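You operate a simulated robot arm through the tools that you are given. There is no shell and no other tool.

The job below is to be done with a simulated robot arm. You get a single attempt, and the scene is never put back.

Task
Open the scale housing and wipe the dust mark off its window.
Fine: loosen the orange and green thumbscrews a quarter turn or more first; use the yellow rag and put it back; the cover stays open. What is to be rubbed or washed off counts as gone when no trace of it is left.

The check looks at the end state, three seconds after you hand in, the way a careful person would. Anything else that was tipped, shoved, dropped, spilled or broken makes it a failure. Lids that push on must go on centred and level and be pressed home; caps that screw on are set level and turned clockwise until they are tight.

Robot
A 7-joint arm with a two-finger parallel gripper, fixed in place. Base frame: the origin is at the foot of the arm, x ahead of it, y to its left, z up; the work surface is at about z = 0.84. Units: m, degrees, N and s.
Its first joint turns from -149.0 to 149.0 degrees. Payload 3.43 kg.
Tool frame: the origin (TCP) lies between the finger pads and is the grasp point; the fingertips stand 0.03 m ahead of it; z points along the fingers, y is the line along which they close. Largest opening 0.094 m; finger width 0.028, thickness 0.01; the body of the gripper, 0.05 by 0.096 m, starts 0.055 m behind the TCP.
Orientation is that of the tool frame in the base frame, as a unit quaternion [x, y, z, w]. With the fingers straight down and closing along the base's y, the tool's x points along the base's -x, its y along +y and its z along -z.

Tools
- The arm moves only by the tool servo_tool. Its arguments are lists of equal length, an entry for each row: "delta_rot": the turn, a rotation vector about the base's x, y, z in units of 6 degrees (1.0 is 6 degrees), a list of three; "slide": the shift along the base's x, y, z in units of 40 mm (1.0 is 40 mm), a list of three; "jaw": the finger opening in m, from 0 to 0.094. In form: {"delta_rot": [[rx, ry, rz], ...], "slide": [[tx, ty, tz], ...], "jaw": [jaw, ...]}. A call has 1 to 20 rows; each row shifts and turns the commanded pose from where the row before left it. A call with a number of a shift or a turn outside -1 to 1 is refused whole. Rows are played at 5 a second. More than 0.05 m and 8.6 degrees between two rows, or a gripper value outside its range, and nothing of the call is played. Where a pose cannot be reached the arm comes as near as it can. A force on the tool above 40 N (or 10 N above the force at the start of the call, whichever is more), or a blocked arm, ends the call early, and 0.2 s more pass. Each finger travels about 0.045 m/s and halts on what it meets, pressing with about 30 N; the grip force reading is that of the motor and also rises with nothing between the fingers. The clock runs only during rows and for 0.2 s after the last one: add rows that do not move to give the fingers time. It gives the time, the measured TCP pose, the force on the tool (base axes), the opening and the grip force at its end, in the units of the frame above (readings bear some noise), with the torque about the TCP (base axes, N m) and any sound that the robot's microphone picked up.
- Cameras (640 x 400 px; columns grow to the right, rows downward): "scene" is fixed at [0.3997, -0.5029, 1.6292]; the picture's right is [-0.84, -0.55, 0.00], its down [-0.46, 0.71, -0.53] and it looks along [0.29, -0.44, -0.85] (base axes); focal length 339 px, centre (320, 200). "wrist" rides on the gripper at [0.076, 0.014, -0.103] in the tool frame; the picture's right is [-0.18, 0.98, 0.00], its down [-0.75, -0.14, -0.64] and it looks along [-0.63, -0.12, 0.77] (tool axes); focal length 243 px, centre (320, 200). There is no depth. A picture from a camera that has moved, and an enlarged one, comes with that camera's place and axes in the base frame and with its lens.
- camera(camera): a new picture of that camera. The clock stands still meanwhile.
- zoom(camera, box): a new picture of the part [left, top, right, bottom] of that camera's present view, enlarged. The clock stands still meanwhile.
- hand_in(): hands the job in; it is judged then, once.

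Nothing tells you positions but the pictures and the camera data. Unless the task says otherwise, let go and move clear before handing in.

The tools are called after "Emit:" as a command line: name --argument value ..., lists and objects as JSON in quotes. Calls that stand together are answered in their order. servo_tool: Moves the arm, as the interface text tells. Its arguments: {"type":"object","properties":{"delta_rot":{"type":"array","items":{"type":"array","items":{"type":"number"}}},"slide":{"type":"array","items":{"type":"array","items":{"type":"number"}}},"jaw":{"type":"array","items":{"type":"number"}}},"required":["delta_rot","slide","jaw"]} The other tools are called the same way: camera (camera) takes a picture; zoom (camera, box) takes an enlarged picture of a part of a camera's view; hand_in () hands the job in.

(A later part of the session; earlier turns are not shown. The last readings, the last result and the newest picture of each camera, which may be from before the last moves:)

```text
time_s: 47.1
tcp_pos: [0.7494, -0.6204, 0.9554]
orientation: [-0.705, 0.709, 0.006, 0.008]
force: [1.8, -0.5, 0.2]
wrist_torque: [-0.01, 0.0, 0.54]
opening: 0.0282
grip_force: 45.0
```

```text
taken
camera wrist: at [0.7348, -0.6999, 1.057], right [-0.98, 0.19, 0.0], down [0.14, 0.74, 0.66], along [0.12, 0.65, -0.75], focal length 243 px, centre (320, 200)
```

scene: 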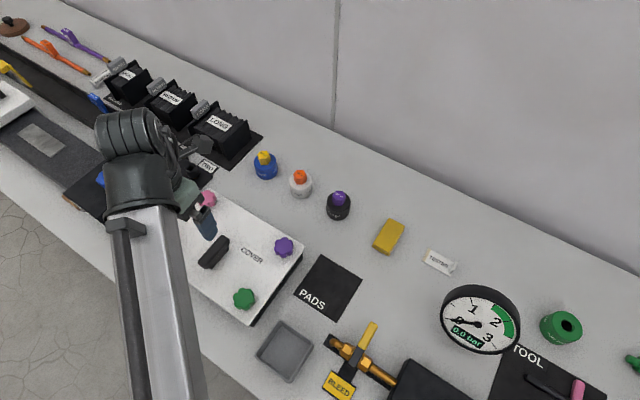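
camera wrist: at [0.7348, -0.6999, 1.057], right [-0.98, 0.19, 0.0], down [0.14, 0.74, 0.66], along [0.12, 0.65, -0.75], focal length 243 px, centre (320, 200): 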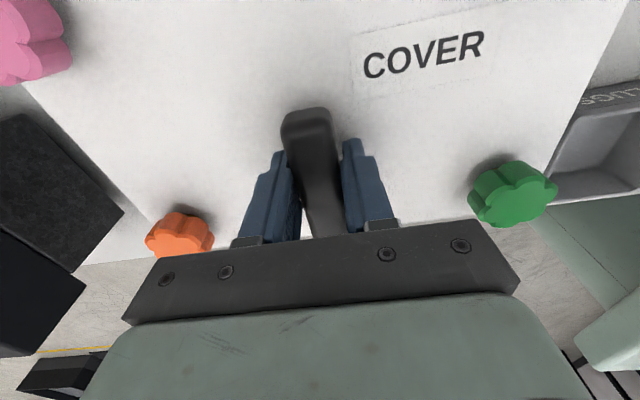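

Handle gripped at 28 mm. Test lift of 8 mm.

Emit:
servo_tool --delta_rot '[[0, 0, 0], [0, 0, 0], [0, 0, 0]]' --slide '[[0, 0, 0.1], [0, 0, 0.1], [0, 0, 0]]' --jaw '[0.005, 0.005, 0.005]'

Emit:
camera --camera "wrist"

Emit:
zoom --camera "scene" --box '[140, 170, 340, 330]'

```text
time_s: 47.9
tcp_pos: [0.7504, -0.6236, 0.962]
orientation: [-0.705, 0.71, 0.006, 0.007]
force: [0.1, -16.8, -21.0]
wrist_torque: [1.12, 0.11, 0.85]
opening: 0.0283
grip_force: 45.3
```

```text
taken
camera wrist: at [0.7348, -0.7017, 1.0635], right [-0.98, 0.19, 0.0], down [0.15, 0.74, 0.66], along [0.12, 0.64, -0.75], focal length 243 px, centre (320, 200)
```

wrist: 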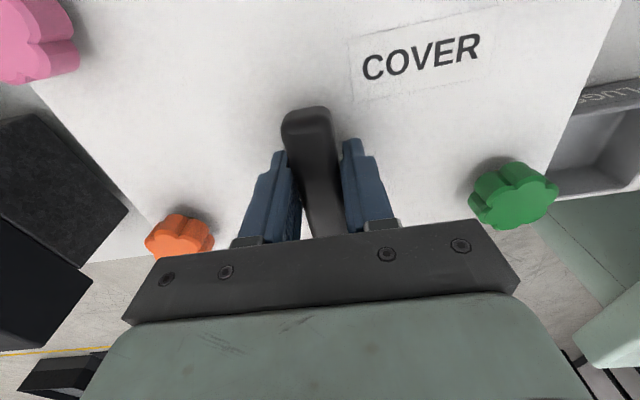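

```text
2.50 times, centred on (240, 250) of scene
camera zoom: at [0.3997, -0.5029, 1.6292], right [-0.84, -0.55, 0.0], down [-0.46, 0.71, -0.53], along [0.29, -0.44, -0.85], focal length 847 px, centre (520, 75)
```

zoom: 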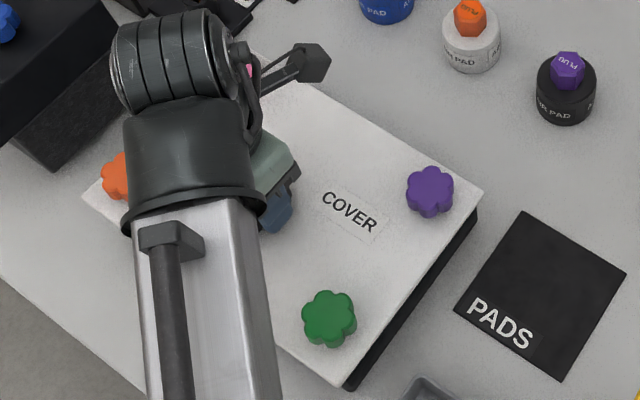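

The +y edge rose while the purple side stayed put, so the cover is hinged along the -y (wall) edge. I'll set it back down, regrip a few mm higher so the fingertips have room to pivot against the plate, then swing it along its arc.

Emit:
servo_tool --delta_rot '[[0, 0, 0], [0, 0, 0], [0, 0, 0], [0, 0, 0], [0, 0, 0], [0, 0, 0], [0, 0, 0], [0, 0, 0], [0, 0, 0], [0, 0, 0], [0, 0, 0]]' --slide '[[0, 0.04, -0.1], [0, 0.03, -0.08], [0, 0, 0], [0, 0, 0], [0, 0, 0], [0, 0.08, 0.15], [0, 0, 0], [0, 0, 0], [0, 0, 0], [0, 0, 0], [0, 0, 0]]' --jaw '[0.005, 0.005, 0.05, 0.05, 0.05, 0.05, 0.03, 0.005, 0.005, 0.005, 0.005]'

Emit:
camera --camera "wrist"

```text
time_s: 50.3
tcp_pos: [0.7503, -0.6152, 0.9628]
orientation: [-0.705, 0.709, 0.007, 0.007]
force: [-1.1, 0.6, -1.0]
wrist_torque: [0.11, 0.03, 0.7]
opening: 0.0286
grip_force: 45.0
```

```text
taken
camera wrist: at [0.7348, -0.6935, 1.0642], right [-0.98, 0.19, 0.0], down [0.14, 0.74, 0.66], along [0.12, 0.65, -0.75], focal length 243 px, centre (320, 200)
```

wrist: 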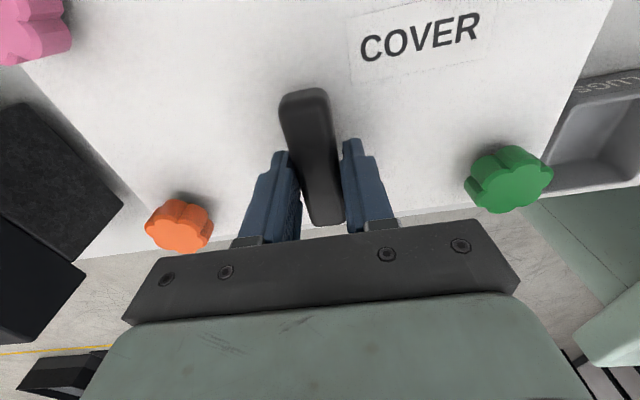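

Regripped higher. Now the first 20° of the arc, tilting the tool about half as much.

Emit:
servo_tool --delta_rot '[[0, 0, 0.3], [0.42, 0, 0], [0.42, 0, 0], [0.42, 0, 0], [0.42, 0, 0], [0, 0, 0]]' --slide '[[0, 0, 0], [0, -0.122, 0.287], [0, -0.15, 0.277], [0, -0.172, 0.262], [0, -0.192, 0.247], [0, 0, 0]]' --jaw '[0.005, 0.005, 0.005, 0.005, 0.005, 0.005]'

Emit:
camera --camera "wrist"

Emit:
zoom --camera "scene" --box '[140, 170, 340, 330]'

```text
time_s: 51.7
tcp_pos: [0.7497, -0.6399, 1.007]
orientation: [0.712, -0.695, -0.068, -0.069]
force: [-5.7, 11.5, -3.9]
wrist_torque: [0.9, 0.56, -1.45]
opening: 0.0244
grip_force: 44.8
```

```text
taken
camera wrist: at [0.7371, -0.7352, 1.0919], right [-0.99, 0.16, 0.03], down [0.12, 0.62, 0.78], along [0.1, 0.77, -0.63], focal length 243 px, centre (320, 200)
```

wrist: 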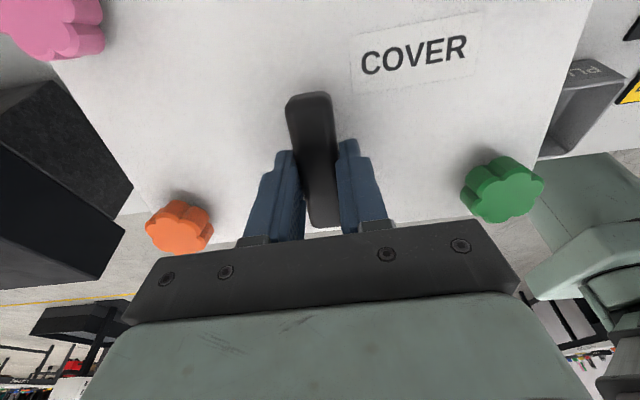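

```text
2.50 times, centred on (240, 250) of scene
camera zoom: at [0.3997, -0.5029, 1.6292], right [-0.84, -0.55, 0.0], down [-0.46, 0.71, -0.53], along [0.29, -0.44, -0.85], focal length 847 px, centre (520, 75)
```

zoom: 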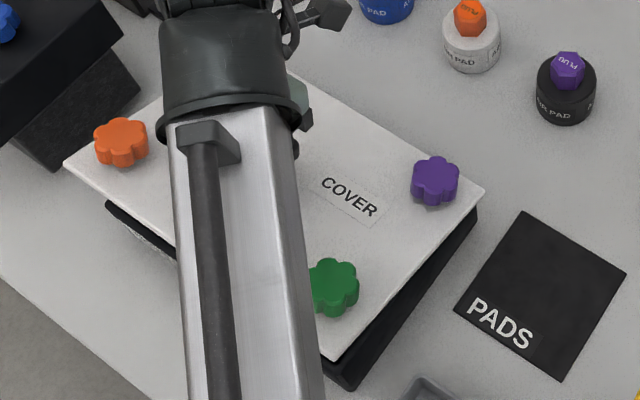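

The cover is swinging up cleanly. Continuing to about 45° opening with less tool tilt.

Emit:
servo_tool --delta_rot '[[0.42, 0, 0], [0.42, 0, 0], [0.3, 0, 0], [0.2, 0, 0], [0.2, 0, 0], [0, 0, 0]]' --slide '[[0, -0.2, 0.23], [0, -0.23, 0.208], [0, -0.25, 0.19], [0, -0.265, 0.165], [0, -0.28, 0.14], [0, 0, 0]]' --jaw '[0.005, 0.005, 0.005, 0.005, 0.005, 0.005]'

Emit:
camera --camera "wrist"

Emit:
camera --camera "scene"

```text
time_s: 52.8
tcp_pos: [0.7491, -0.6789, 1.0379]
orientation: [0.705, -0.688, -0.117, -0.124]
force: [-3.1, 8.8, 13.8]
wrist_torque: [-0.44, 1.2, -0.98]
opening: 0.0243
grip_force: 45.0
out of reach, approached as far as the arm can: row 4, 5
stopped in row 5: the force on the tool passed its limit at 47 N (the readings are from after the stop); the commanded pose is now the measured one
```

```text
taken
camera wrist: at [0.7365, -0.7853, 1.1086], right [-0.99, 0.15, 0.05], down [0.12, 0.5, 0.86], along [0.11, 0.85, -0.51], focal length 243 px, centre (320, 200)
```

wrist: 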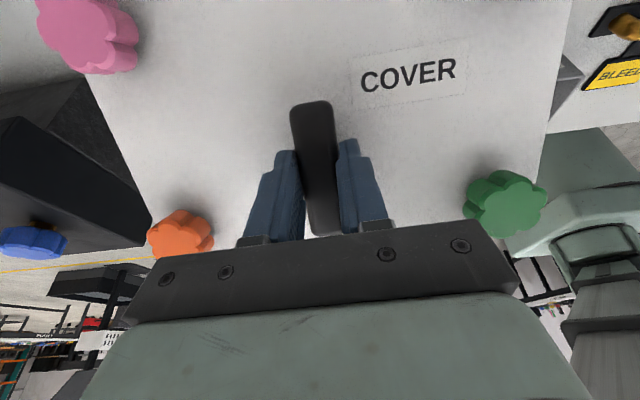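

```text
taken
```

scene: 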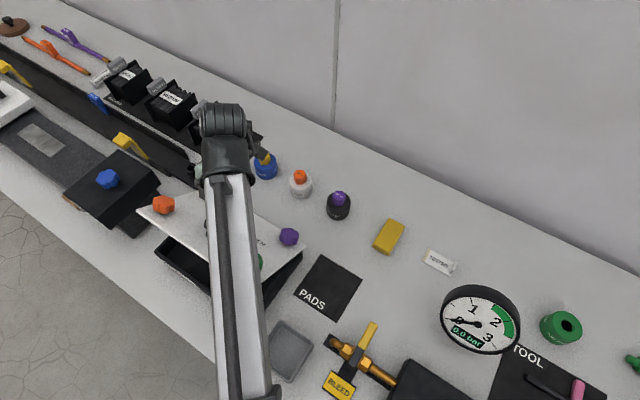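

Reach is limited by the tool tilt, with the cover at about 40°. I'll let the handle pivot in the pads by bringing the tool back upright while continuing the arc.

Emit:
servo_tool --delta_rot '[[-0.5, 0, 0], [-0.5, 0, 0], [-0.5, 0, 0], [-0.5, 0, 0], [-0.5, 0, 0], [-0.5, 0, 0], [0, 0, 0]]' --slide '[[0, 0, 0], [0, -0.14, 0.075], [0, -0.14, 0.075], [0, -0.145, 0.06], [0, -0.145, 0.06], [0, -0.15, 0.05], [0, 0, 0]]' --jaw '[0.005, 0.005, 0.005, 0.005, 0.005, 0.005, 0.005]'

Emit:
camera --camera "wrist"

```text
time_s: 54.4
tcp_pos: [0.7505, -0.7068, 1.0497]
orientation: [0.716, -0.698, -0.009, -0.012]
force: [-4.4, 18.4, 6.9]
wrist_torque: [1.72, 0.95, -1.24]
opening: 0.0242
grip_force: 44.9
```

```text
taken
camera wrist: at [0.737, -0.7873, 1.1496], right [-0.99, 0.16, 0.0], down [0.12, 0.74, 0.66], along [0.1, 0.66, -0.75], focal length 243 px, centre (320, 200)
```

wrist: 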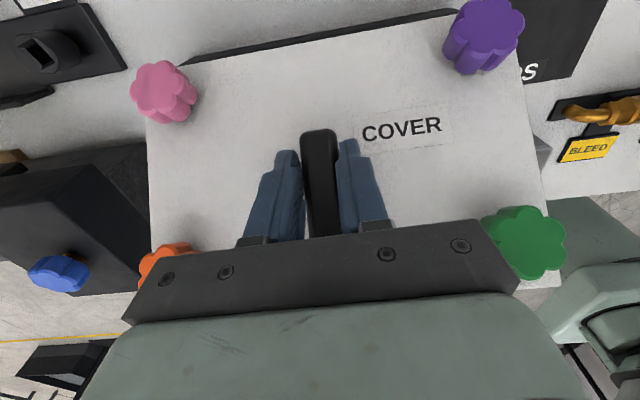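

Cover at about 52° with the tool upright. Continuing the arc toward vertical.

Emit:
servo_tool --delta_rot '[[0, 0, 0], [0, 0, 0], [0, 0, 0], [0, 0, 0], [0, 0, 0], [0, 0, 0]]' --slide '[[0, -0.242, 0.065], [0, -0.245, 0.05], [0, -0.25, 0.032], [0, -0.25, 0.014], [0, -0.25, -0.004], [0, 0, 0]]' --jaw '[0.005, 0.005, 0.005, 0.005, 0.005, 0.005]'

Emit:
camera --camera "wrist"

```text
time_s: 55.8
tcp_pos: [0.7515, -0.7572, 1.0564]
orientation: [0.717, -0.697, -0.007, -0.012]
force: [2.2, 11.2, 22.2]
wrist_torque: [1.57, 1.05, -0.6]
opening: 0.0239
grip_force: 44.7
```

```text
taken
camera wrist: at [0.7369, -0.8371, 1.1571], right [-0.99, 0.16, 0.0], down [0.12, 0.74, 0.66], along [0.11, 0.65, -0.75], focal length 243 px, centre (320, 200)
```

wrist: 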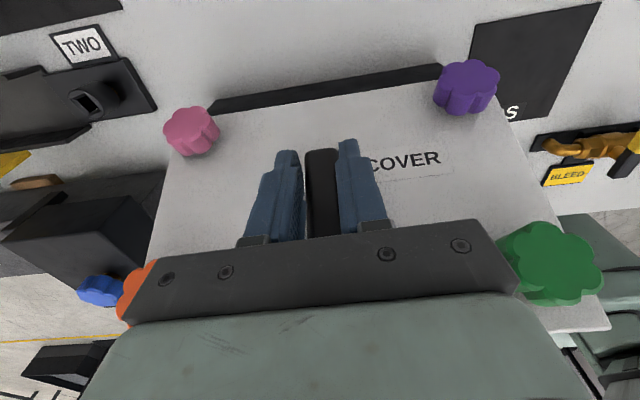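

About 72° now. Continuing past vertical in small steps.

Emit:
servo_tool --delta_rot '[[0, 0, 0], [0, 0, 0], [0, 0, 0], [0, 0, 0], [0, 0, 0]]' --slide '[[0, -0.25, -0.04], [0, -0.248, -0.05], [0, -0.245, -0.055], [0, -0.242, -0.072], [0, 0, 0]]' --jaw '[0.005, 0.005, 0.005, 0.005, 0.005]'

Emit:
camera --camera "wrist"

Emit:
camera --camera "scene"

```text
time_s: 57.0
tcp_pos: [0.7498, -0.798, 1.0461]
orientation: [0.716, -0.698, -0.006, -0.011]
force: [3.9, -3.8, 14.7]
wrist_torque: [0.17, 0.66, -0.18]
opening: 0.0237
grip_force: 45.0
```

```text
taken
camera wrist: at [0.7368, -0.8778, 1.1464], right [-0.99, 0.16, 0.0], down [0.12, 0.74, 0.66], along [0.11, 0.65, -0.75], focal length 243 px, centre (320, 200)
```

wrist: 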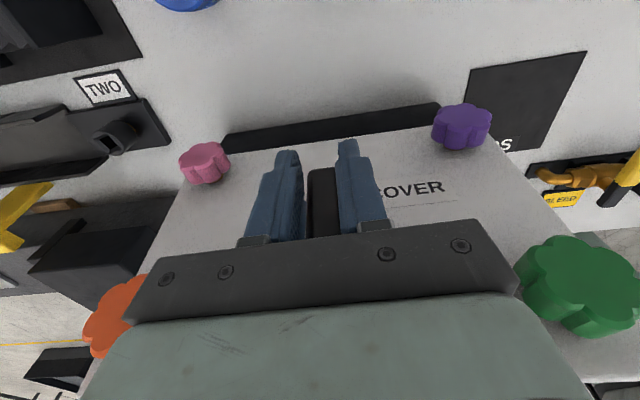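

```text
taken
```

scene: 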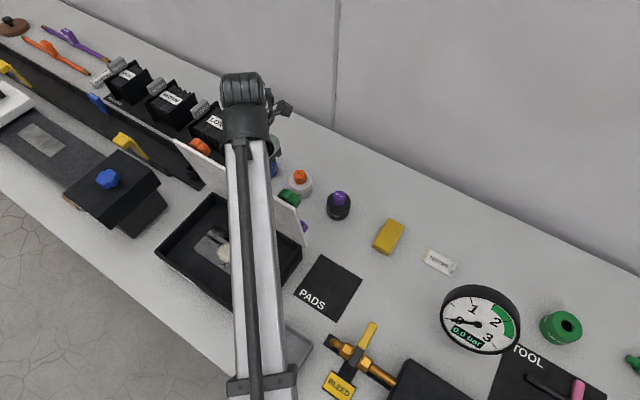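

The cover is near vertical and the inside of the housing (window with a pale mark) shows. I'll take it a bit further back toward its stop.

Emit:
servo_tool --delta_rot '[[0, 0, 0], [0, 0, 0], [0, 0, 0], [0, 0, 0]]' --slide '[[0, -0.235, -0.09], [0, -0.227, -0.105], [0, -0.22, -0.12], [0, 0, 0]]' --jaw '[0.005, 0.005, 0.005, 0.005]'

Emit:
camera --camera "wrist"

Emit:
zoom --camera "scene" --box '[140, 70, 340, 330]'

```text
time_s: 58.0
tcp_pos: [0.7513, -0.8257, 1.0326]
orientation: [0.717, -0.697, -0.008, -0.012]
force: [0.1, 0.6, 0.6]
wrist_torque: [-0.01, -0.01, -0.02]
opening: 0.0051
grip_force: 0.0
```

```text
taken
camera wrist: at [0.738, -0.9047, 1.1334], right [-0.99, 0.16, 0.0], down [0.12, 0.74, 0.66], along [0.11, 0.65, -0.75], focal length 243 px, centre (320, 200)
```

wrist: 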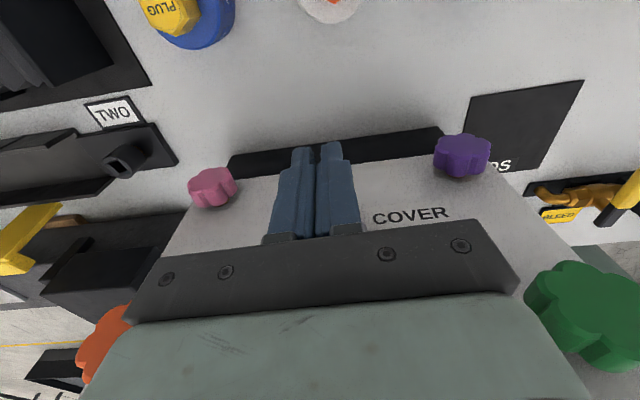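

```text
1.54 times, centred on (240, 200) of scene
camera zoom: at [0.3997, -0.5029, 1.6292], right [-0.84, -0.55, 0.0], down [-0.46, 0.71, -0.53], along [0.29, -0.44, -0.85], focal length 521 px, centre (443, 200)
```

zoom: 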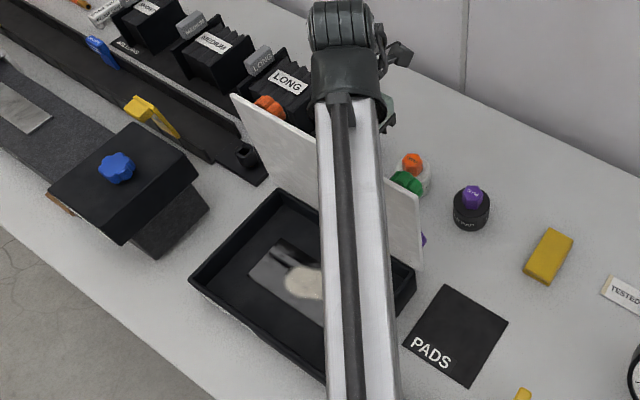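

The handle slipped out as the cover reached its stop; the cover appears to be standing open on its own. I'll move straight up clear and check it stays.

Emit:
servo_tool --delta_rot '[[0, 0, 0], [0, 0, 0], [0, 0, 0], [0, 0, 0], [0, 0, 0], [0, 0, 0], [0, 0, 0]]' --slide '[[0, -0.1, 0.3], [0, 0, 0.6], [0, 0, 0.8], [0, 0, 0.8], [0, 0, 0.8], [0, 0, 0.8], [0, 0, 0]]' --jaw '[0.005, 0.005, 0.005, 0.005, 0.005, 0.005, 0.005]'

Emit:
camera --camera "wrist"

Emit:
camera --camera "scene"

```text
time_s: 59.6
tcp_pos: [0.7512, -0.83, 1.1976]
orientation: [0.716, -0.698, -0.008, -0.012]
force: [0.5, 0.4, 0.1]
wrist_torque: [0.0, -0.03, -0.01]
opening: 0.005
grip_force: 0.1
```

```text
taken
camera wrist: at [0.738, -0.9085, 1.2988], right [-0.99, 0.16, 0.0], down [0.12, 0.74, 0.66], along [0.11, 0.66, -0.75], focal length 243 px, centre (320, 200)
```

wrist: 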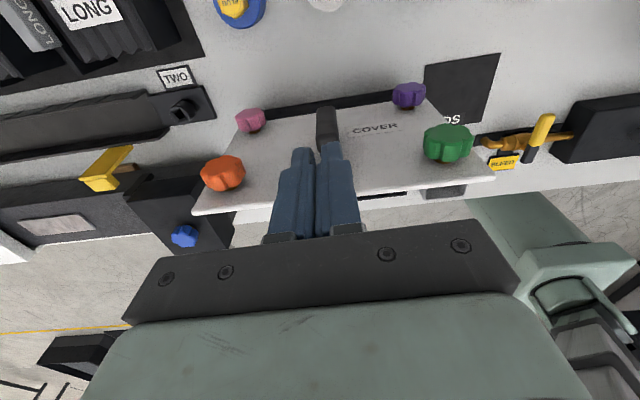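

```text
taken
```

scene: 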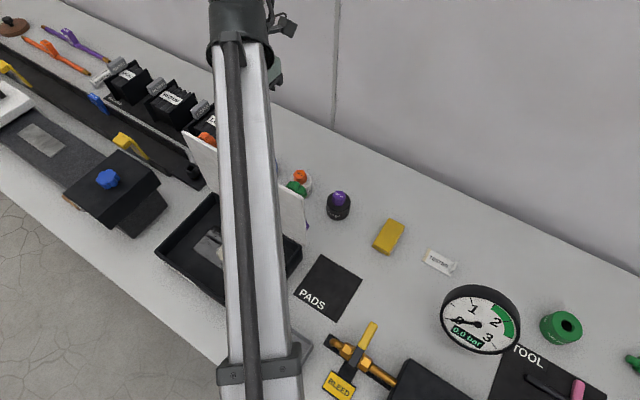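

The cover stays open. Next I'll move over to the yellow rag at about (0.460, -0.906), whose long side runs along y, and get clear views of both the rag and the housing.

Emit:
servo_tool --delta_rot '[[0, 0, 0], [0, 0, 0], [0, 0, 0], [0, 0, 0], [0, 0, 0], [0, 0, 0], [0, 0, 0], [0, 0, 0], [0, 0, 0], [0, 0, 0], [0, 0, 0], [0, 0, 0]]' --slide '[[-0.91, -0.236, 0], [-0.91, -0.236, 0], [-0.91, -0.236, 0], [-0.91, -0.236, 0], [-0.91, -0.236, 0], [-0.91, -0.236, 0], [-0.91, -0.236, 0], [-0.91, -0.236, 0], [0, 0, -0.9], [0, 0, -0.9], [0, 0, -0.9], [0, 0, -0.9]]' --jaw '[0.094, 0.094, 0.094, 0.094, 0.094, 0.094, 0.094, 0.094, 0.094, 0.094, 0.094, 0.094]'

Emit:
camera --camera "wrist"

Emit:
camera --camera "scene"

Emit:
zoom --camera "scene" --box '[130, 120, 330, 320]'

```text
time_s: 62.2
tcp_pos: [0.4603, -0.9027, 1.0526]
orientation: [0.717, -0.697, -0.007, -0.012]
force: [-1.4, 0.3, 0.5]
wrist_torque: [-0.04, 0.01, -0.01]
opening: 0.0939
grip_force: 0.0
```

```text
taken
camera wrist: at [0.446, -0.9832, 1.1539], right [-0.99, 0.16, 0.0], down [0.12, 0.74, 0.66], along [0.11, 0.65, -0.75], focal length 243 px, centre (320, 200)
```

wrist: 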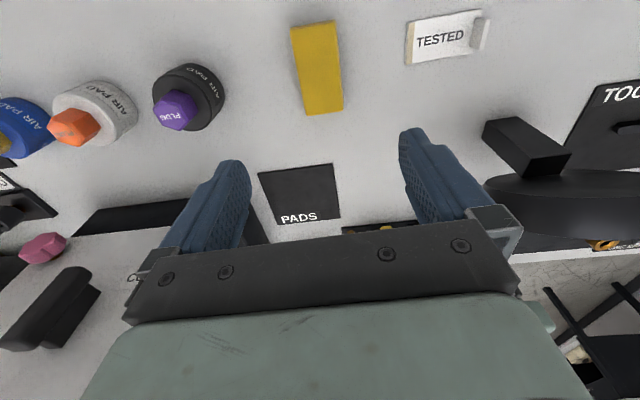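

```text
taken
```

scene: 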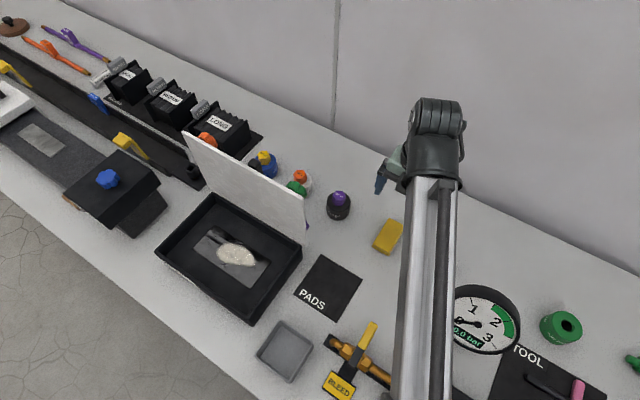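

```text
2.00 times, centred on (230, 220) of scene
camera zoom: at [0.3997, -0.5029, 1.6292], right [-0.84, -0.55, 0.0], down [-0.46, 0.71, -0.53], along [0.29, -0.44, -0.85], focal length 678 px, centre (500, 160)
```

zoom: 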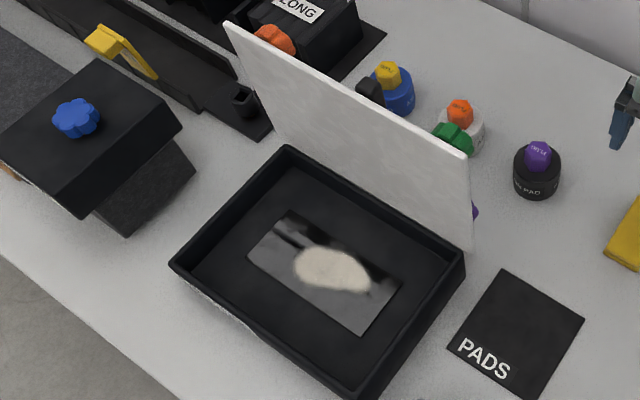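

The open tray shows a window on its floor, at roughly x 0.67–0.85, y -0.69 to -0.615, with a pale dust mark about 9 × 5 cm around (0.748, -0.658). To keep the wrist camera away from the open cover I want the tool turned 180°, so I'll raise and rotate here carefully.

Emit:
servo_tool --delta_rot '[[0, 0, 0], [0, 0, 0], [0, 0, -1], [0, 0, -1], [0, 0, -1], [0, 0, -1], [0, 0, -1], [0, 0, -1], [0, 0, -1], [0, 0, -1], [0, 0, -1], [0, 0, -1], [0, 0, -1], [0, 0, -1], [0, 0, -1], [0, 0, -1], [0, 0, -1]]' --slide '[[0, 0, 0.8], [0, 0, 0.8], [0, 0, 0], [0, 0, 0], [0, 0, 0], [0, 0, 0], [0, 0, 0], [0, 0, 0], [0, 0, 0], [0, 0, 0], [0, 0, 0], [0, 0, 0], [0, 0, 0], [0, 0, 0], [0, 0, 0], [0, 0, 0], [0, 0, 0]]' --jaw '[0.094, 0.094, 0.094, 0.094, 0.094, 0.094, 0.094, 0.094, 0.094, 0.094, 0.094, 0.094, 0.094, 0.094, 0.094, 0.094, 0.094]'

Emit:
servo_tool --delta_rot '[[0, 0, -0.6], [0, 0, -0.6], [0, 0, -0.6], [0, 0, -0.6], [0, 0, -0.6], [0, 0, -0.6], [0, 0, -0.6], [0, 0, -0.6], [0, 0, -0.6], [0, 0, -0.6]]' --slide '[[0, 0, 0], [0, 0, 0], [0, 0, 0], [0, 0, 0], [0, 0, 0], [0, 0, 0], [0, 0, 0], [0, 0, 0], [0, 0, 0], [0, 0, 0]]' --jaw '[0.094, 0.094, 0.094, 0.094, 0.094, 0.094, 0.094, 0.094, 0.094, 0.094]'

Emit:
camera --camera "scene"

```text
time_s: 65.8
tcp_pos: [0.4603, -0.9043, 1.1173]
orientation: [-0.012, 1.0, -0.004, 0.014]
force: [0.2, -0.6, -0.2]
wrist_torque: [-0.04, -0.01, 0.01]
opening: 0.0941
grip_force: 0.0
```

```text
time_s: 68.0
tcp_pos: [0.4604, -0.904, 1.1175]
orientation: [0.296, 0.955, -0.007, 0.012]
force: [0.1, 0.3, 0.2]
wrist_torque: [-0.04, 0.03, 0.04]
opening: 0.0938
grip_force: 0.0
```

```text
taken
```

scene: 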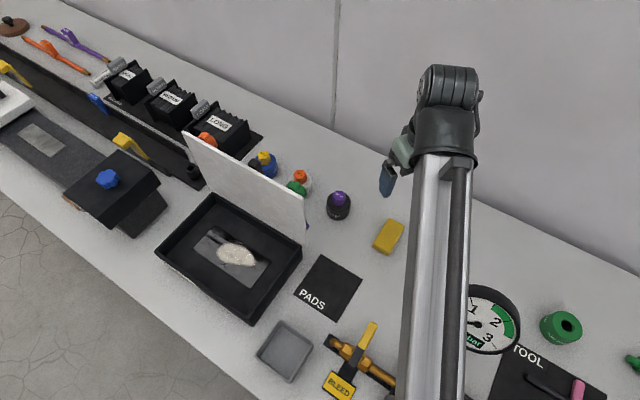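

No trouble so far. Continuing slowly to the opposite orientation.

Emit:
servo_tool --delta_rot '[[0, 0, -0.6], [0, 0, -0.6], [0, 0, -0.6], [0, 0, -0.6], [0, 0, -0.6], [0, 0, -0.6], [0, 0, -0.6], [0, 0, -0.6], [0, 0, -0.6], [0, 0, -0.6], [0, 0, -0.6], [0, 0, -0.6], [0, 0, -0.6], [0, 0, -0.6], [0, 0, -0.6]]' --slide '[[0, 0, 0], [0, 0, 0], [0, 0, 0], [0, 0, 0], [0, 0, 0], [0, 0, 0], [0, 0, 0], [0, 0, 0], [0, 0, 0], [0, 0, 0], [0, 0, 0], [0, 0, 0], [0, 0, 0], [0, 0, 0], [0, 0, 0]]' --jaw '[0.094, 0.094, 0.094, 0.094, 0.094, 0.094, 0.094, 0.094, 0.094, 0.094, 0.094, 0.094, 0.094, 0.094, 0.094]'

Emit:
camera --camera "wrist"

Emit:
camera --camera "scene"

```text
time_s: 71.2
tcp_pos: [0.4601, -0.9048, 1.1179]
orientation: [0.697, 0.717, -0.012, 0.007]
force: [-0.1, -0.5, 0.7]
wrist_torque: [0.01, -0.01, 0.0]
opening: 0.0939
grip_force: 0.0
```

```text
taken
camera wrist: at [0.4722, -0.825, 1.218], right [0.99, -0.16, 0.0], down [-0.12, -0.74, 0.66], along [-0.11, -0.66, -0.75], focal length 243 px, centre (320, 200)
```

wrist: 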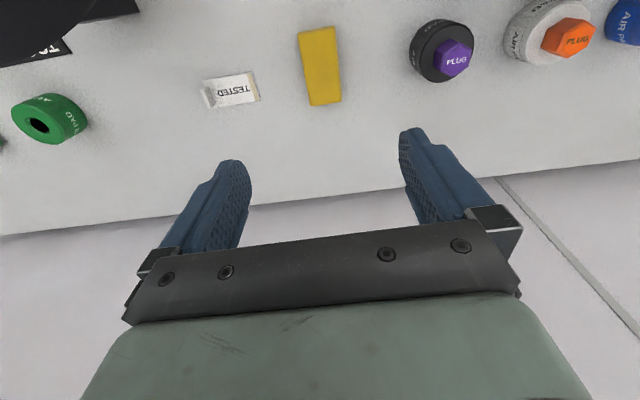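

```text
taken
```

scene: 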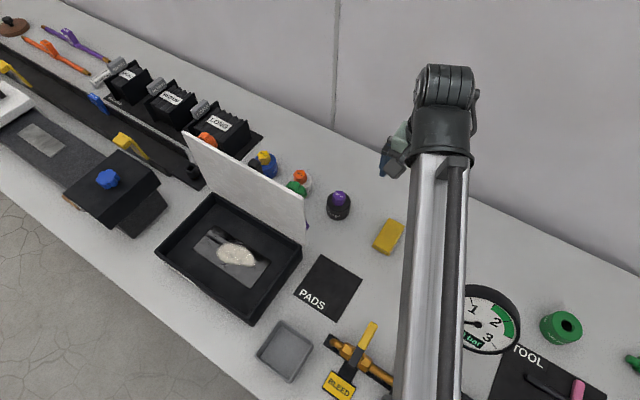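

The orientation is now reversed, and the rag sits around (0.460, -0.908), long axis along y. I'll level the tool, correct yaw, and descend partway above the rag.

Emit:
servo_tool --delta_rot '[[0.26, -0.064, -0.27], [0, 0, 0], [0, 0, 0], [0, 0, 0], [0, 0, 0], [0, 0, 0], [0, 0, 0]]' --slide '[[0, -0.08, -0.8], [0, 0, -0.8], [0, 0, -0.8], [0, 0, -0.8], [0, 0, -0.8], [0, 0, -0.8], [0, 0, 0]]' --jaw '[0.08, 0.08, 0.08, 0.08, 0.08, 0.08, 0.08]'

Emit:
camera --camera "wrist"

Emit:
zoom --camera "scene" --box '[320, 160, 480, 280]'

```text
time_s: 72.8
tcp_pos: [0.4595, -0.9063, 0.9261]
orientation: [0.708, 0.706, -0.001, 0.0]
force: [0.2, -0.5, 0.1]
wrist_torque: [-0.03, 0.0, -0.03]
opening: 0.08
grip_force: 0.0
```

```text
taken
camera wrist: at [0.4736, -0.8311, 1.028], right [0.98, -0.19, 0.0], down [-0.14, -0.75, 0.64], along [-0.12, -0.63, -0.77], focal length 243 px, centre (320, 200)
```

wrist: 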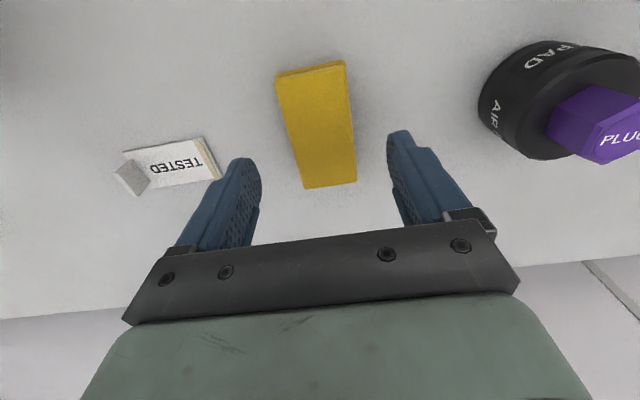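

```text
3.33 times, centred on (400, 220) of scene
camera zoom: at [0.3997, -0.5029, 1.6292], right [-0.84, -0.55, 0.0], down [-0.46, 0.71, -0.53], along [0.29, -0.44, -0.85], focal length 1129 px, centre (53, 133)
```

zoom: 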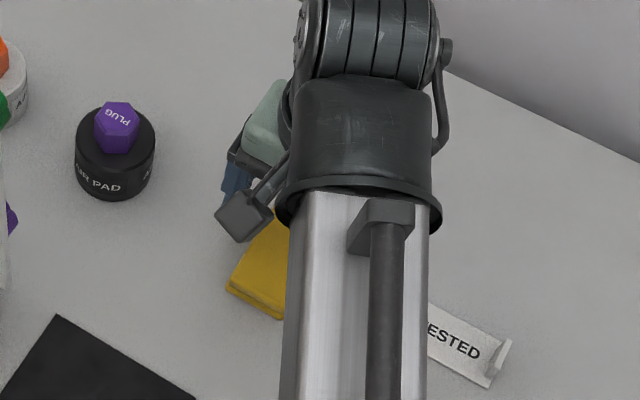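

Well aligned over the rag, with the TESTED tag clear of the fingers. I'll lower to about 7 mm above the bench at the fingertips and close on the rag.

Emit:
servo_tool --delta_rot '[[0, 0, 0], [0, 0, 0], [0, 0, 0], [0, 0, 0], [0, 0, 0], [0, 0, 0], [0, 0, 0], [0, 0, 0], [0, 0, 0]]' --slide '[[0, -0.03, -0.4], [0, 0, -0.4], [0, 0, -0.4], [0, 0, 0], [0, 0, 0], [0, 0, 0], [0, 0, 0], [0, 0, 0], [0, 0, 0]]' --jaw '[0.08, 0.08, 0.08, 0.06, 0.045, 0.03, 0.02, 0.02, 0.02]'

Emit:
camera --camera "wrist"

```text
time_s: 74.8
tcp_pos: [0.46, -0.9088, 0.8774]
orientation: [0.708, 0.706, 0.0, 0.0]
force: [-0.2, -0.9, -0.7]
wrist_torque: [-0.01, -0.02, 0.03]
opening: 0.0484
grip_force: 30.0
```

```text
taken
camera wrist: at [0.4738, -0.8327, 0.9806], right [0.98, -0.19, 0.0], down [-0.14, -0.75, 0.64], along [-0.12, -0.63, -0.77], focal length 243 px, centre (320, 200)
```

wrist: 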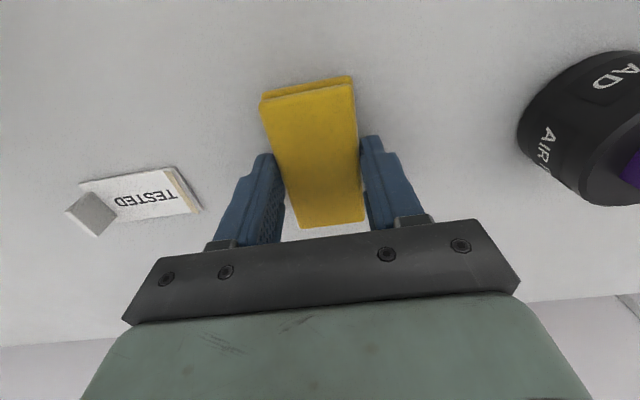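

The rag is gripped (48 mm). I'll note its resting spot (0.460, -0.909), lift, carry it +y then +x to above the window, staying in front of the open cover.

Emit:
servo_tool --delta_rot '[[0, 0, 0], [0, 0, 0], [0, 0, 0], [0, 0, 0], [0, 0, 0], [0, 0, 0], [0, 0, 0], [0, 0, 0], [0, 0, 0], [0, 0, 0], [0, 0, 0], [0, 0, 0]]' --slide '[[0, 0, 0.4], [0, 0, 0.8], [0, 0, 0.9], [0, 0, 0.9], [0, 0, 0.9], [0, 0, 0.9], [0, 0, 0.6], [0, 0, 0], [0, 0, 0], [0, 0, 0], [0, 0, 0], [0, 0, 0]]' --jaw '[0.02, 0.02, 0.02, 0.02, 0.02, 0.02, 0.02, 0.02, 0.02, 0.02, 0.02, 0.02]'

Emit:
servo_tool --delta_rot '[[0, 0, 0], [0, 0, 0], [0, 0, 0], [0, 0, 0], [0, 0, 0], [0, 0, 0], [0, 0, 0], [0, 0, 0], [0, 0, 0], [0, 0, 0], [0, 0, 0], [0, 0, 0], [0, 0, 0], [0, 0, 0], [0, 0, 0], [0, 0, 0]]' --slide '[[0, 0.9, 0], [0, 0.9, 0], [0, 0.9, 0], [0, 0.9, 0], [0, 0.9, 0], [0, 0.9, 0], [0, 0.9, 0], [0.9, 0, 0], [0.9, 0, 0], [0.9, 0, 0], [0.9, 0, 0], [0.9, 0, 0], [0.9, 0, 0], [0.9, 0, 0], [0.9, 0, 0], [0, 0, 0]]' --jaw '[0.02, 0.02, 0.02, 0.02, 0.02, 0.02, 0.02, 0.02, 0.02, 0.02, 0.02, 0.02, 0.02, 0.02, 0.02, 0.02]'

Emit:
camera --camera "wrist"

Emit:
camera --camera "scene"

```text
time_s: 77.4
tcp_pos: [0.4603, -0.9081, 1.0935]
orientation: [0.708, 0.706, 0.0, -0.001]
force: [-0.4, 0.2, -0.9]
wrist_torque: [0.0, 0.0, 0.03]
opening: 0.0486
grip_force: 30.5
```

```text
time_s: 80.8
tcp_pos: [0.748, -0.6574, 1.0922]
orientation: [0.707, 0.707, 0.0, 0.0]
force: [0.9, 0.1, -0.4]
wrist_torque: [-0.03, 0.06, 0.01]
opening: 0.0486
grip_force: 29.6
```

```text
taken
camera wrist: at [0.7624, -0.5809, 1.1953], right [0.98, -0.19, 0.0], down [-0.14, -0.75, 0.64], along [-0.12, -0.63, -0.77], focal length 243 px, centre (320, 200)
```

wrist: 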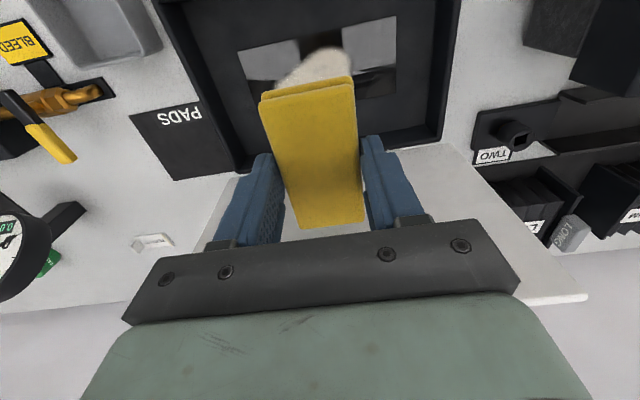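

```text
taken
```

scene: 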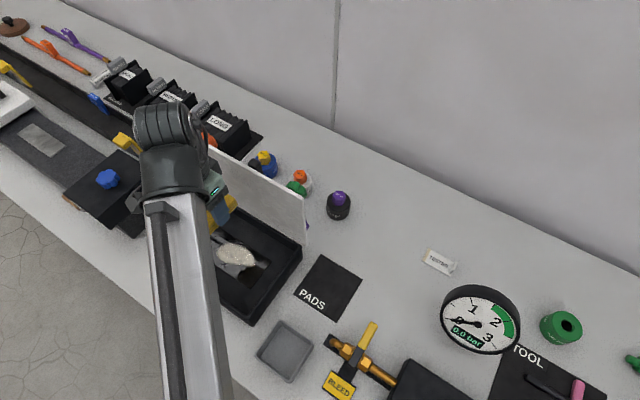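

The rag hangs above the tray; the window level comes out near z 0.86, so contact should be around TCP z 0.897. I'll descend at x ≈ 0.80 to just above that.

Emit:
servo_tool --delta_rot '[[0, 0, 0], [0, 0, 0], [0, 0, 0], [0, 0, 0], [0, 0, 0], [0, 0, 0], [0, 0, 0]]' --slide '[[0.65, 0.03, -0.7], [0.65, 0, -0.9], [0, 0, -0.9], [0, 0, -0.9], [0, 0, -0.6], [0, 0, -0.4], [0, 0, 0]]' --jaw '[0.02, 0.02, 0.02, 0.02, 0.02, 0.02, 0.02]'

Emit:
camera --camera "wrist"

Emit:
camera --camera "scene"

```text
time_s: 82.4
tcp_pos: [0.8006, -0.6566, 0.9159]
orientation: [0.708, 0.706, 0.0, 0.0]
force: [-0.5, 0.6, -0.1]
wrist_torque: [0.0, -0.01, -0.01]
opening: 0.0487
grip_force: 29.9
```

```text
taken
camera wrist: at [0.8145, -0.5797, 1.0195], right [0.98, -0.19, 0.0], down [-0.14, -0.75, 0.64], along [-0.12, -0.63, -0.77], focal length 243 px, centre (320, 200)
```

wrist: 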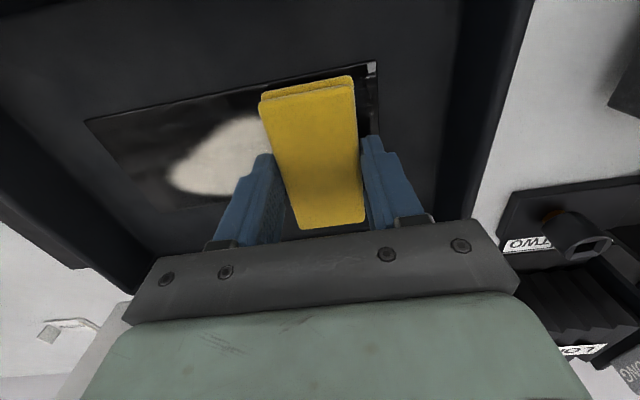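

```text
taken
```

scene: 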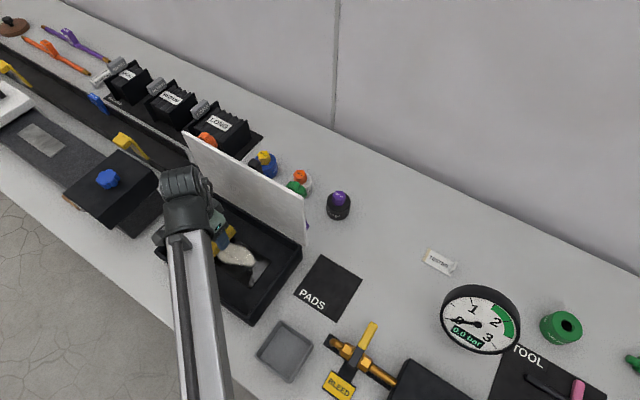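

Rag is over the window's right part, clear of the walls. Now a slow descent to contact.

Emit:
servo_tool --delta_rot '[[0, 0, 0], [0, 0, 0], [0, 0, 0], [0, 0, 0], [0, 0, 0]]' --slide '[[0, 0, -0.1], [0, 0, -0.1], [0, 0, -0.1], [0, 0, -0.1], [0, 0, 0]]' --jaw '[0.02, 0.02, 0.02, 0.02, 0.02]'

Emit:
servo_tool --delta_rot '[[0, 0, 0], [0, 0, 0]]' --slide '[[0, 0, -0.075], [0, 0, 0]]' --jaw '[0.02, 0.02]'

```text
time_s: 83.2
tcp_pos: [0.8, -0.655, 0.9106]
orientation: [0.708, 0.706, 0.0, 0.002]
force: [-3.5, 4.1, 14.9]
wrist_torque: [0.14, 0.1, 0.05]
opening: 0.0487
grip_force: 29.8
stopped in row 4: the force on the tool passed its limit at 45 N (the readings are from after the stop); the commanded pose is now the measured one
```

```text
time_s: 83.8
tcp_pos: [0.8002, -0.6555, 0.9115]
orientation: [0.708, 0.706, 0.0, 0.004]
force: [-2.9, 3.4, 14.9]
wrist_torque: [0.15, 0.16, 0.01]
opening: 0.0486
grip_force: 30.1
stopped in row 2: the force on the tool passed its limit at 41 N (the readings are from after the stop); the commanded pose is now the measured one
```

Contact at TCP z ≈ 0.911 with about 15 N pressing. I'll stroke along -x across the mark at this height.

Emit:
servo_tool --delta_rot '[[0, 0, 0], [0, 0, 0], [0, 0, 0], [0, 0, 0], [0, 0, 0], [0, 0, 0], [0, 0, 0], [0, 0, 0]]' --slide '[[-0.3, 0, 0], [-0.4, 0, 0], [-0.4, 0, 0], [-0.4, 0, 0], [-0.4, 0, 0], [-0.4, 0, 0], [-0.4, 0, 0], [0, 0, 0]]' --jaw '[0.02, 0.02, 0.02, 0.02, 0.02, 0.02, 0.02, 0.02]'

Emit:
camera --camera "wrist"

Emit:
zoom --camera "scene" --box '[130, 120, 330, 320]'

```text
time_s: 85.6
tcp_pos: [0.6931, -0.6553, 0.9099]
orientation: [0.708, 0.706, 0.0, 0.005]
force: [11.1, -0.8, 32.8]
wrist_torque: [0.0, -0.28, 0.01]
opening: 0.0488
grip_force: 29.9
```

```text
taken
camera wrist: at [0.7063, -0.5792, 1.0131], right [0.98, -0.19, 0.01], down [-0.15, -0.75, 0.65], along [-0.11, -0.63, -0.76], focal length 243 px, centre (320, 200)
```

wrist: 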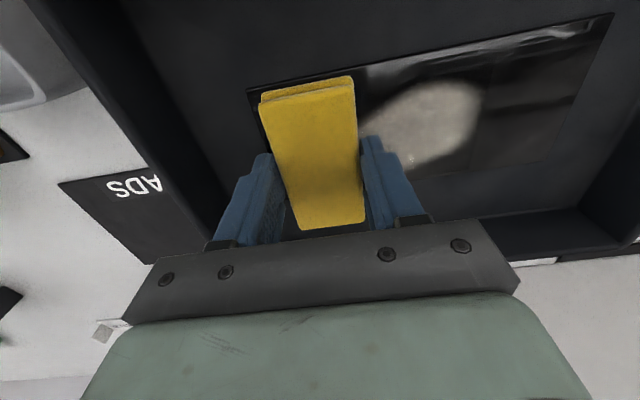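

```text
2.00 times, centred on (230, 220) of scene
camera zoom: at [0.3997, -0.5029, 1.6292], right [-0.84, -0.55, 0.0], down [-0.46, 0.71, -0.53], along [0.29, -0.44, -0.85], focal length 678 px, centre (500, 160)
```

zoom: 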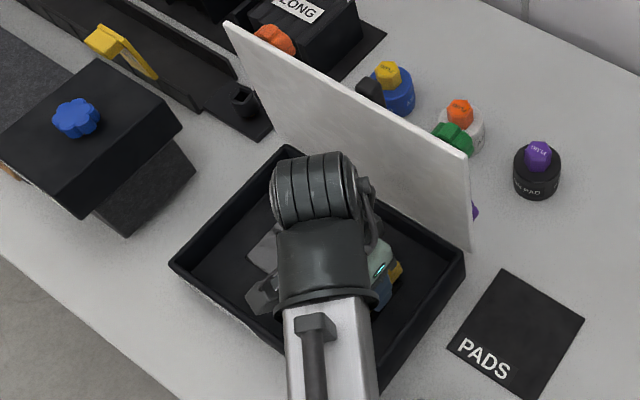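

The mark is already fading. I'll ease the pressure slightly and stroke back along +x, then again.

Emit:
servo_tool --delta_rot '[[0, 0, 0], [0, 0, 0], [0, 0, 0], [0, 0, 0], [0, 0, 0], [0, 0, 0], [0, 0, 0], [0, 0, 0], [0, 0, 0]]' --slide '[[0, 0, 0.015], [0.4, 0, 0], [0.4, 0, 0], [0.4, 0, 0], [0.4, 0, 0], [0.4, 0, 0], [0.4, 0, 0], [0.4, 0, 0], [0, 0, 0]]' --jaw '[0.02, 0.02, 0.02, 0.02, 0.02, 0.02, 0.02, 0.02, 0.02]'

Emit:
camera --camera "wrist"

```text
time_s: 87.6
tcp_pos: [0.8063, -0.6546, 0.911]
orientation: [0.708, 0.706, 0.001, 0.004]
force: [-3.0, 0.6, 13.0]
wrist_torque: [-0.02, 0.24, -0.04]
opening: 0.0488
grip_force: 29.9
```

```text
taken
camera wrist: at [0.8185, -0.5794, 1.013], right [0.98, -0.19, 0.01], down [-0.15, -0.75, 0.64], along [-0.11, -0.63, -0.76], focal length 243 px, centre (320, 200)
```

wrist: 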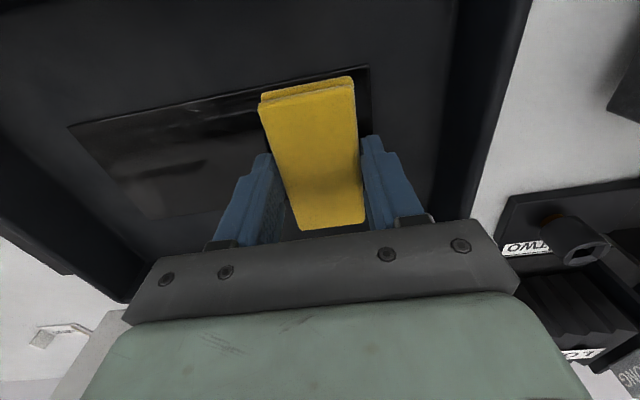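

Nearly gone. I'll do more passes, with small shifts in y, to leave no trace.

Emit:
servo_tool --delta_rot '[[0, 0, 0], [0, 0, 0], [0, 0, 0], [0, 0, 0], [0, 0, 0], [0, 0, 0], [0, 0, 0], [0, 0, 0], [0, 0, 0], [0, 0, 0], [0, 0, 0], [0, 0, 0], [0, 0, 0], [0, 0, 0], [0, 0, 0], [0, 0, 0]]' --slide '[[0, -0.2, 0], [-0.4, 0, 0], [-0.4, 0, 0], [-0.4, 0, 0], [-0.4, 0, 0], [-0.4, 0, 0], [-0.4, 0, 0], [-0.4, 0, 0.005], [0, 0.2, 0.005], [0.4, 0, 0], [0.4, 0, 0], [0.4, 0, 0], [0.4, 0, 0], [0.4, 0, 0], [0.4, 0, 0], [0.4, 0, 0]]' --jaw '[0.02, 0.02, 0.02, 0.02, 0.02, 0.02, 0.02, 0.02, 0.02, 0.02, 0.02, 0.02, 0.02, 0.02, 0.02, 0.02]'

Emit:
servo_tool --delta_rot '[[0, 0, 0], [0, 0, 0], [0, 0, 0], [0, 0, 0], [0, 0, 0], [0, 0, 0], [0, 0, 0], [0, 0, 0], [0, 0, 0], [0, 0, 0], [0, 0, 0], [0, 0, 0], [0, 0, 0], [0, 0, 0], [0, 0, 0], [0, 0, 0]]' --slide '[[0, 0.2, -0.01], [-0.4, 0, 0], [-0.4, 0, 0], [-0.4, 0, 0], [-0.4, 0, 0], [-0.4, 0, 0], [-0.4, 0, 0], [-0.4, 0, 0.005], [0, -0.2, 0.005], [0.4, 0, 0], [0.4, 0, 0], [0.4, 0, 0], [0.4, 0, 0], [0.4, 0, 0], [0.4, 0, 0], [0.4, 0, 0]]' --jaw '[0.02, 0.02, 0.02, 0.02, 0.02, 0.02, 0.02, 0.02, 0.02, 0.02, 0.02, 0.02, 0.02, 0.02, 0.02, 0.02]'

Emit:
camera --camera "wrist"

```text
time_s: 91.0
tcp_pos: [0.8059, -0.655, 0.9103]
orientation: [0.707, 0.707, 0.001, 0.003]
force: [-0.3, -0.1, 2.3]
wrist_torque: [-0.03, 0.09, 0.04]
opening: 0.0488
grip_force: 30.0
```

```text
time_s: 94.4
tcp_pos: [0.8061, -0.6555, 0.9105]
orientation: [0.708, 0.706, 0.001, 0.004]
force: [-1.9, 0.2, 6.2]
wrist_torque: [-0.03, 0.18, 0.01]
opening: 0.0488
grip_force: 29.6
```

```text
taken
camera wrist: at [0.8189, -0.5796, 1.0128], right [0.98, -0.19, 0.01], down [-0.15, -0.75, 0.64], along [-0.12, -0.63, -0.76], focal length 243 px, centre (320, 200)
```

wrist: 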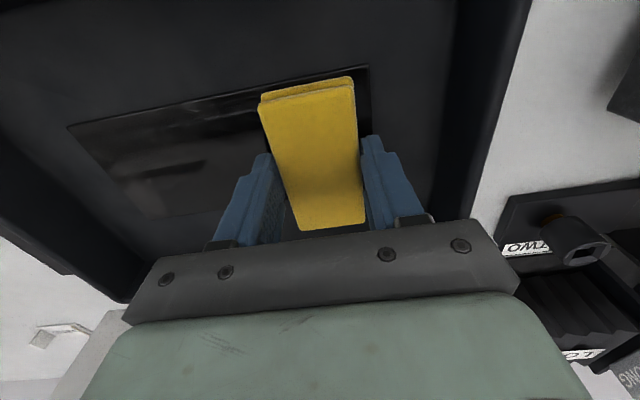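

I'll lift the rag out and move back over to -x, then inspect the window with the scene camera.

Emit:
servo_tool --delta_rot '[[0, 0, 0], [0, 0, 0], [0, 0, 0], [0, 0, 0], [0, 0, 0], [0, 0, 0], [0, 0, 0], [0, 0, 0], [0, 0, 0], [0, 0, 0], [0, 0, 0], [0, 0, 0], [0, 0, 0], [0, 0, 0], [0, 0, 0], [0, 0, 0]]' --slide '[[0, 0, 0.5], [0, 0, 0.9], [0, 0, 0.9], [0, 0, 0.9], [0, 0, 0.9], [0, 0, 0.5], [-0.9, 0, 0], [-0.9, 0, 0], [-0.9, 0, 0], [-0.9, 0, 0], [-0.9, 0, 0], [-0.9, 0, 0], [-0.9, 0, 0], [-0.9, 0, 0], [-0.9, 0, 0], [-0.5, 0, 0]]' --jaw '[0.02, 0.02, 0.02, 0.02, 0.02, 0.02, 0.02, 0.02, 0.02, 0.02, 0.02, 0.02, 0.02, 0.02, 0.02, 0.02]'

Emit:
camera --camera "scene"

Emit:
zoom --camera "scene" --box '[180, 210, 300, 300]'

```text
time_s: 97.8
tcp_pos: [0.4607, -0.6559, 1.093]
orientation: [0.709, 0.706, 0.0, 0.004]
force: [-0.7, 0.4, 0.1]
wrist_torque: [-0.03, -0.01, 0.01]
opening: 0.0485
grip_force: 29.9
```

```text
taken
```

scene: 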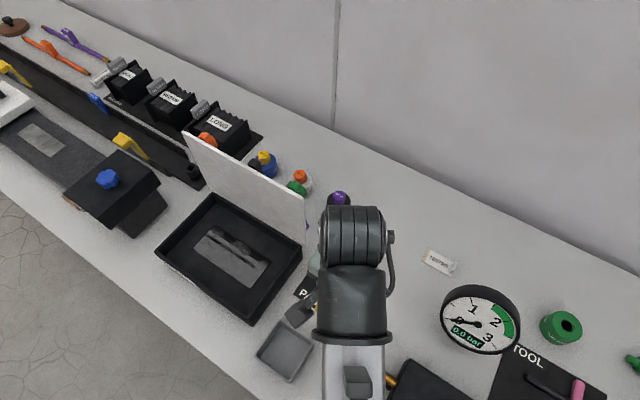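

```text
4.44 times, centred on (240, 255) of scene
camera zoom: at [0.3997, -0.5029, 1.6292], right [-0.84, -0.55, 0.0], down [-0.46, 0.71, -0.53], along [0.29, -0.44, -0.85], focal length 1506 px, centre (676, -44)
```

zoom: 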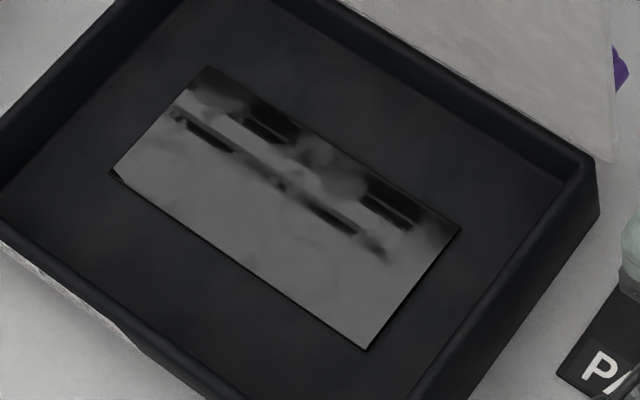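

No beige mark remains visible, but reflections make it hard to rule out a faint trace near the centre. I'll go back for a closer look and a few firmer strokes to be sure.

Emit:
servo_tool --delta_rot '[[0, 0, 0], [0, 0, 0], [0, 0, 0], [0, 0, 0], [0, 0, 0], [0, 0, 0], [0, 0, 0], [0, 0, 0], [0, 0, 0], [0, 0, 0], [0, 0, 0], [0, 0, 0], [0, 0, 0], [0, 0, 0]]' --slide '[[0.9, 0, 0], [0.9, 0, 0], [0.9, 0, 0], [0.9, 0, 0], [0.9, 0, 0], [0.9, 0, 0], [0.9, 0, 0], [0.9, 0, 0], [0.9, 0, 0], [0.4, 0, -0.9], [0, 0, -0.9], [0, 0, -0.9], [0, 0, -0.8], [0, 0, 0]]' --jaw '[0.02, 0.02, 0.02, 0.02, 0.02, 0.02, 0.02, 0.02, 0.02, 0.02, 0.02, 0.02, 0.02, 0.02]'

Emit:
zoom --camera "wrist" --box '[50, 40, 400, 260]'

```text
time_s: 100.8
tcp_pos: [0.8011, -0.6556, 0.9541]
orientation: [0.708, 0.706, -0.001, 0.003]
force: [0.7, 0.0, 0.1]
wrist_torque: [-0.05, 0.0, 0.0]
opening: 0.0489
grip_force: 30.4
```

```text
1.82 times, centred on (225, 150) of wrist
camera zoom: at [0.8151, -0.5796, 1.0564], right [0.98, -0.19, 0.01], down [-0.15, -0.75, 0.64], along [-0.12, -0.63, -0.76], focal length 441 px, centre (493, 291)
```

zoom: 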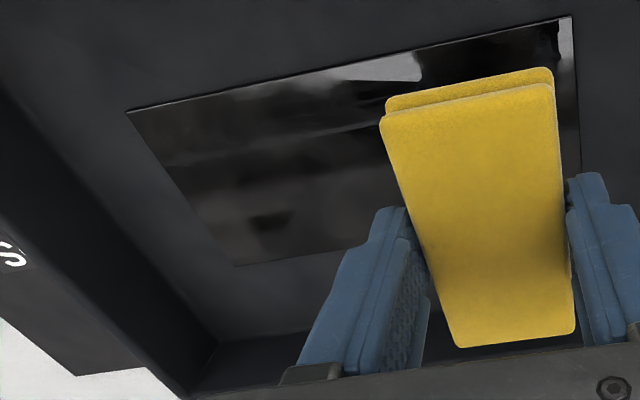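

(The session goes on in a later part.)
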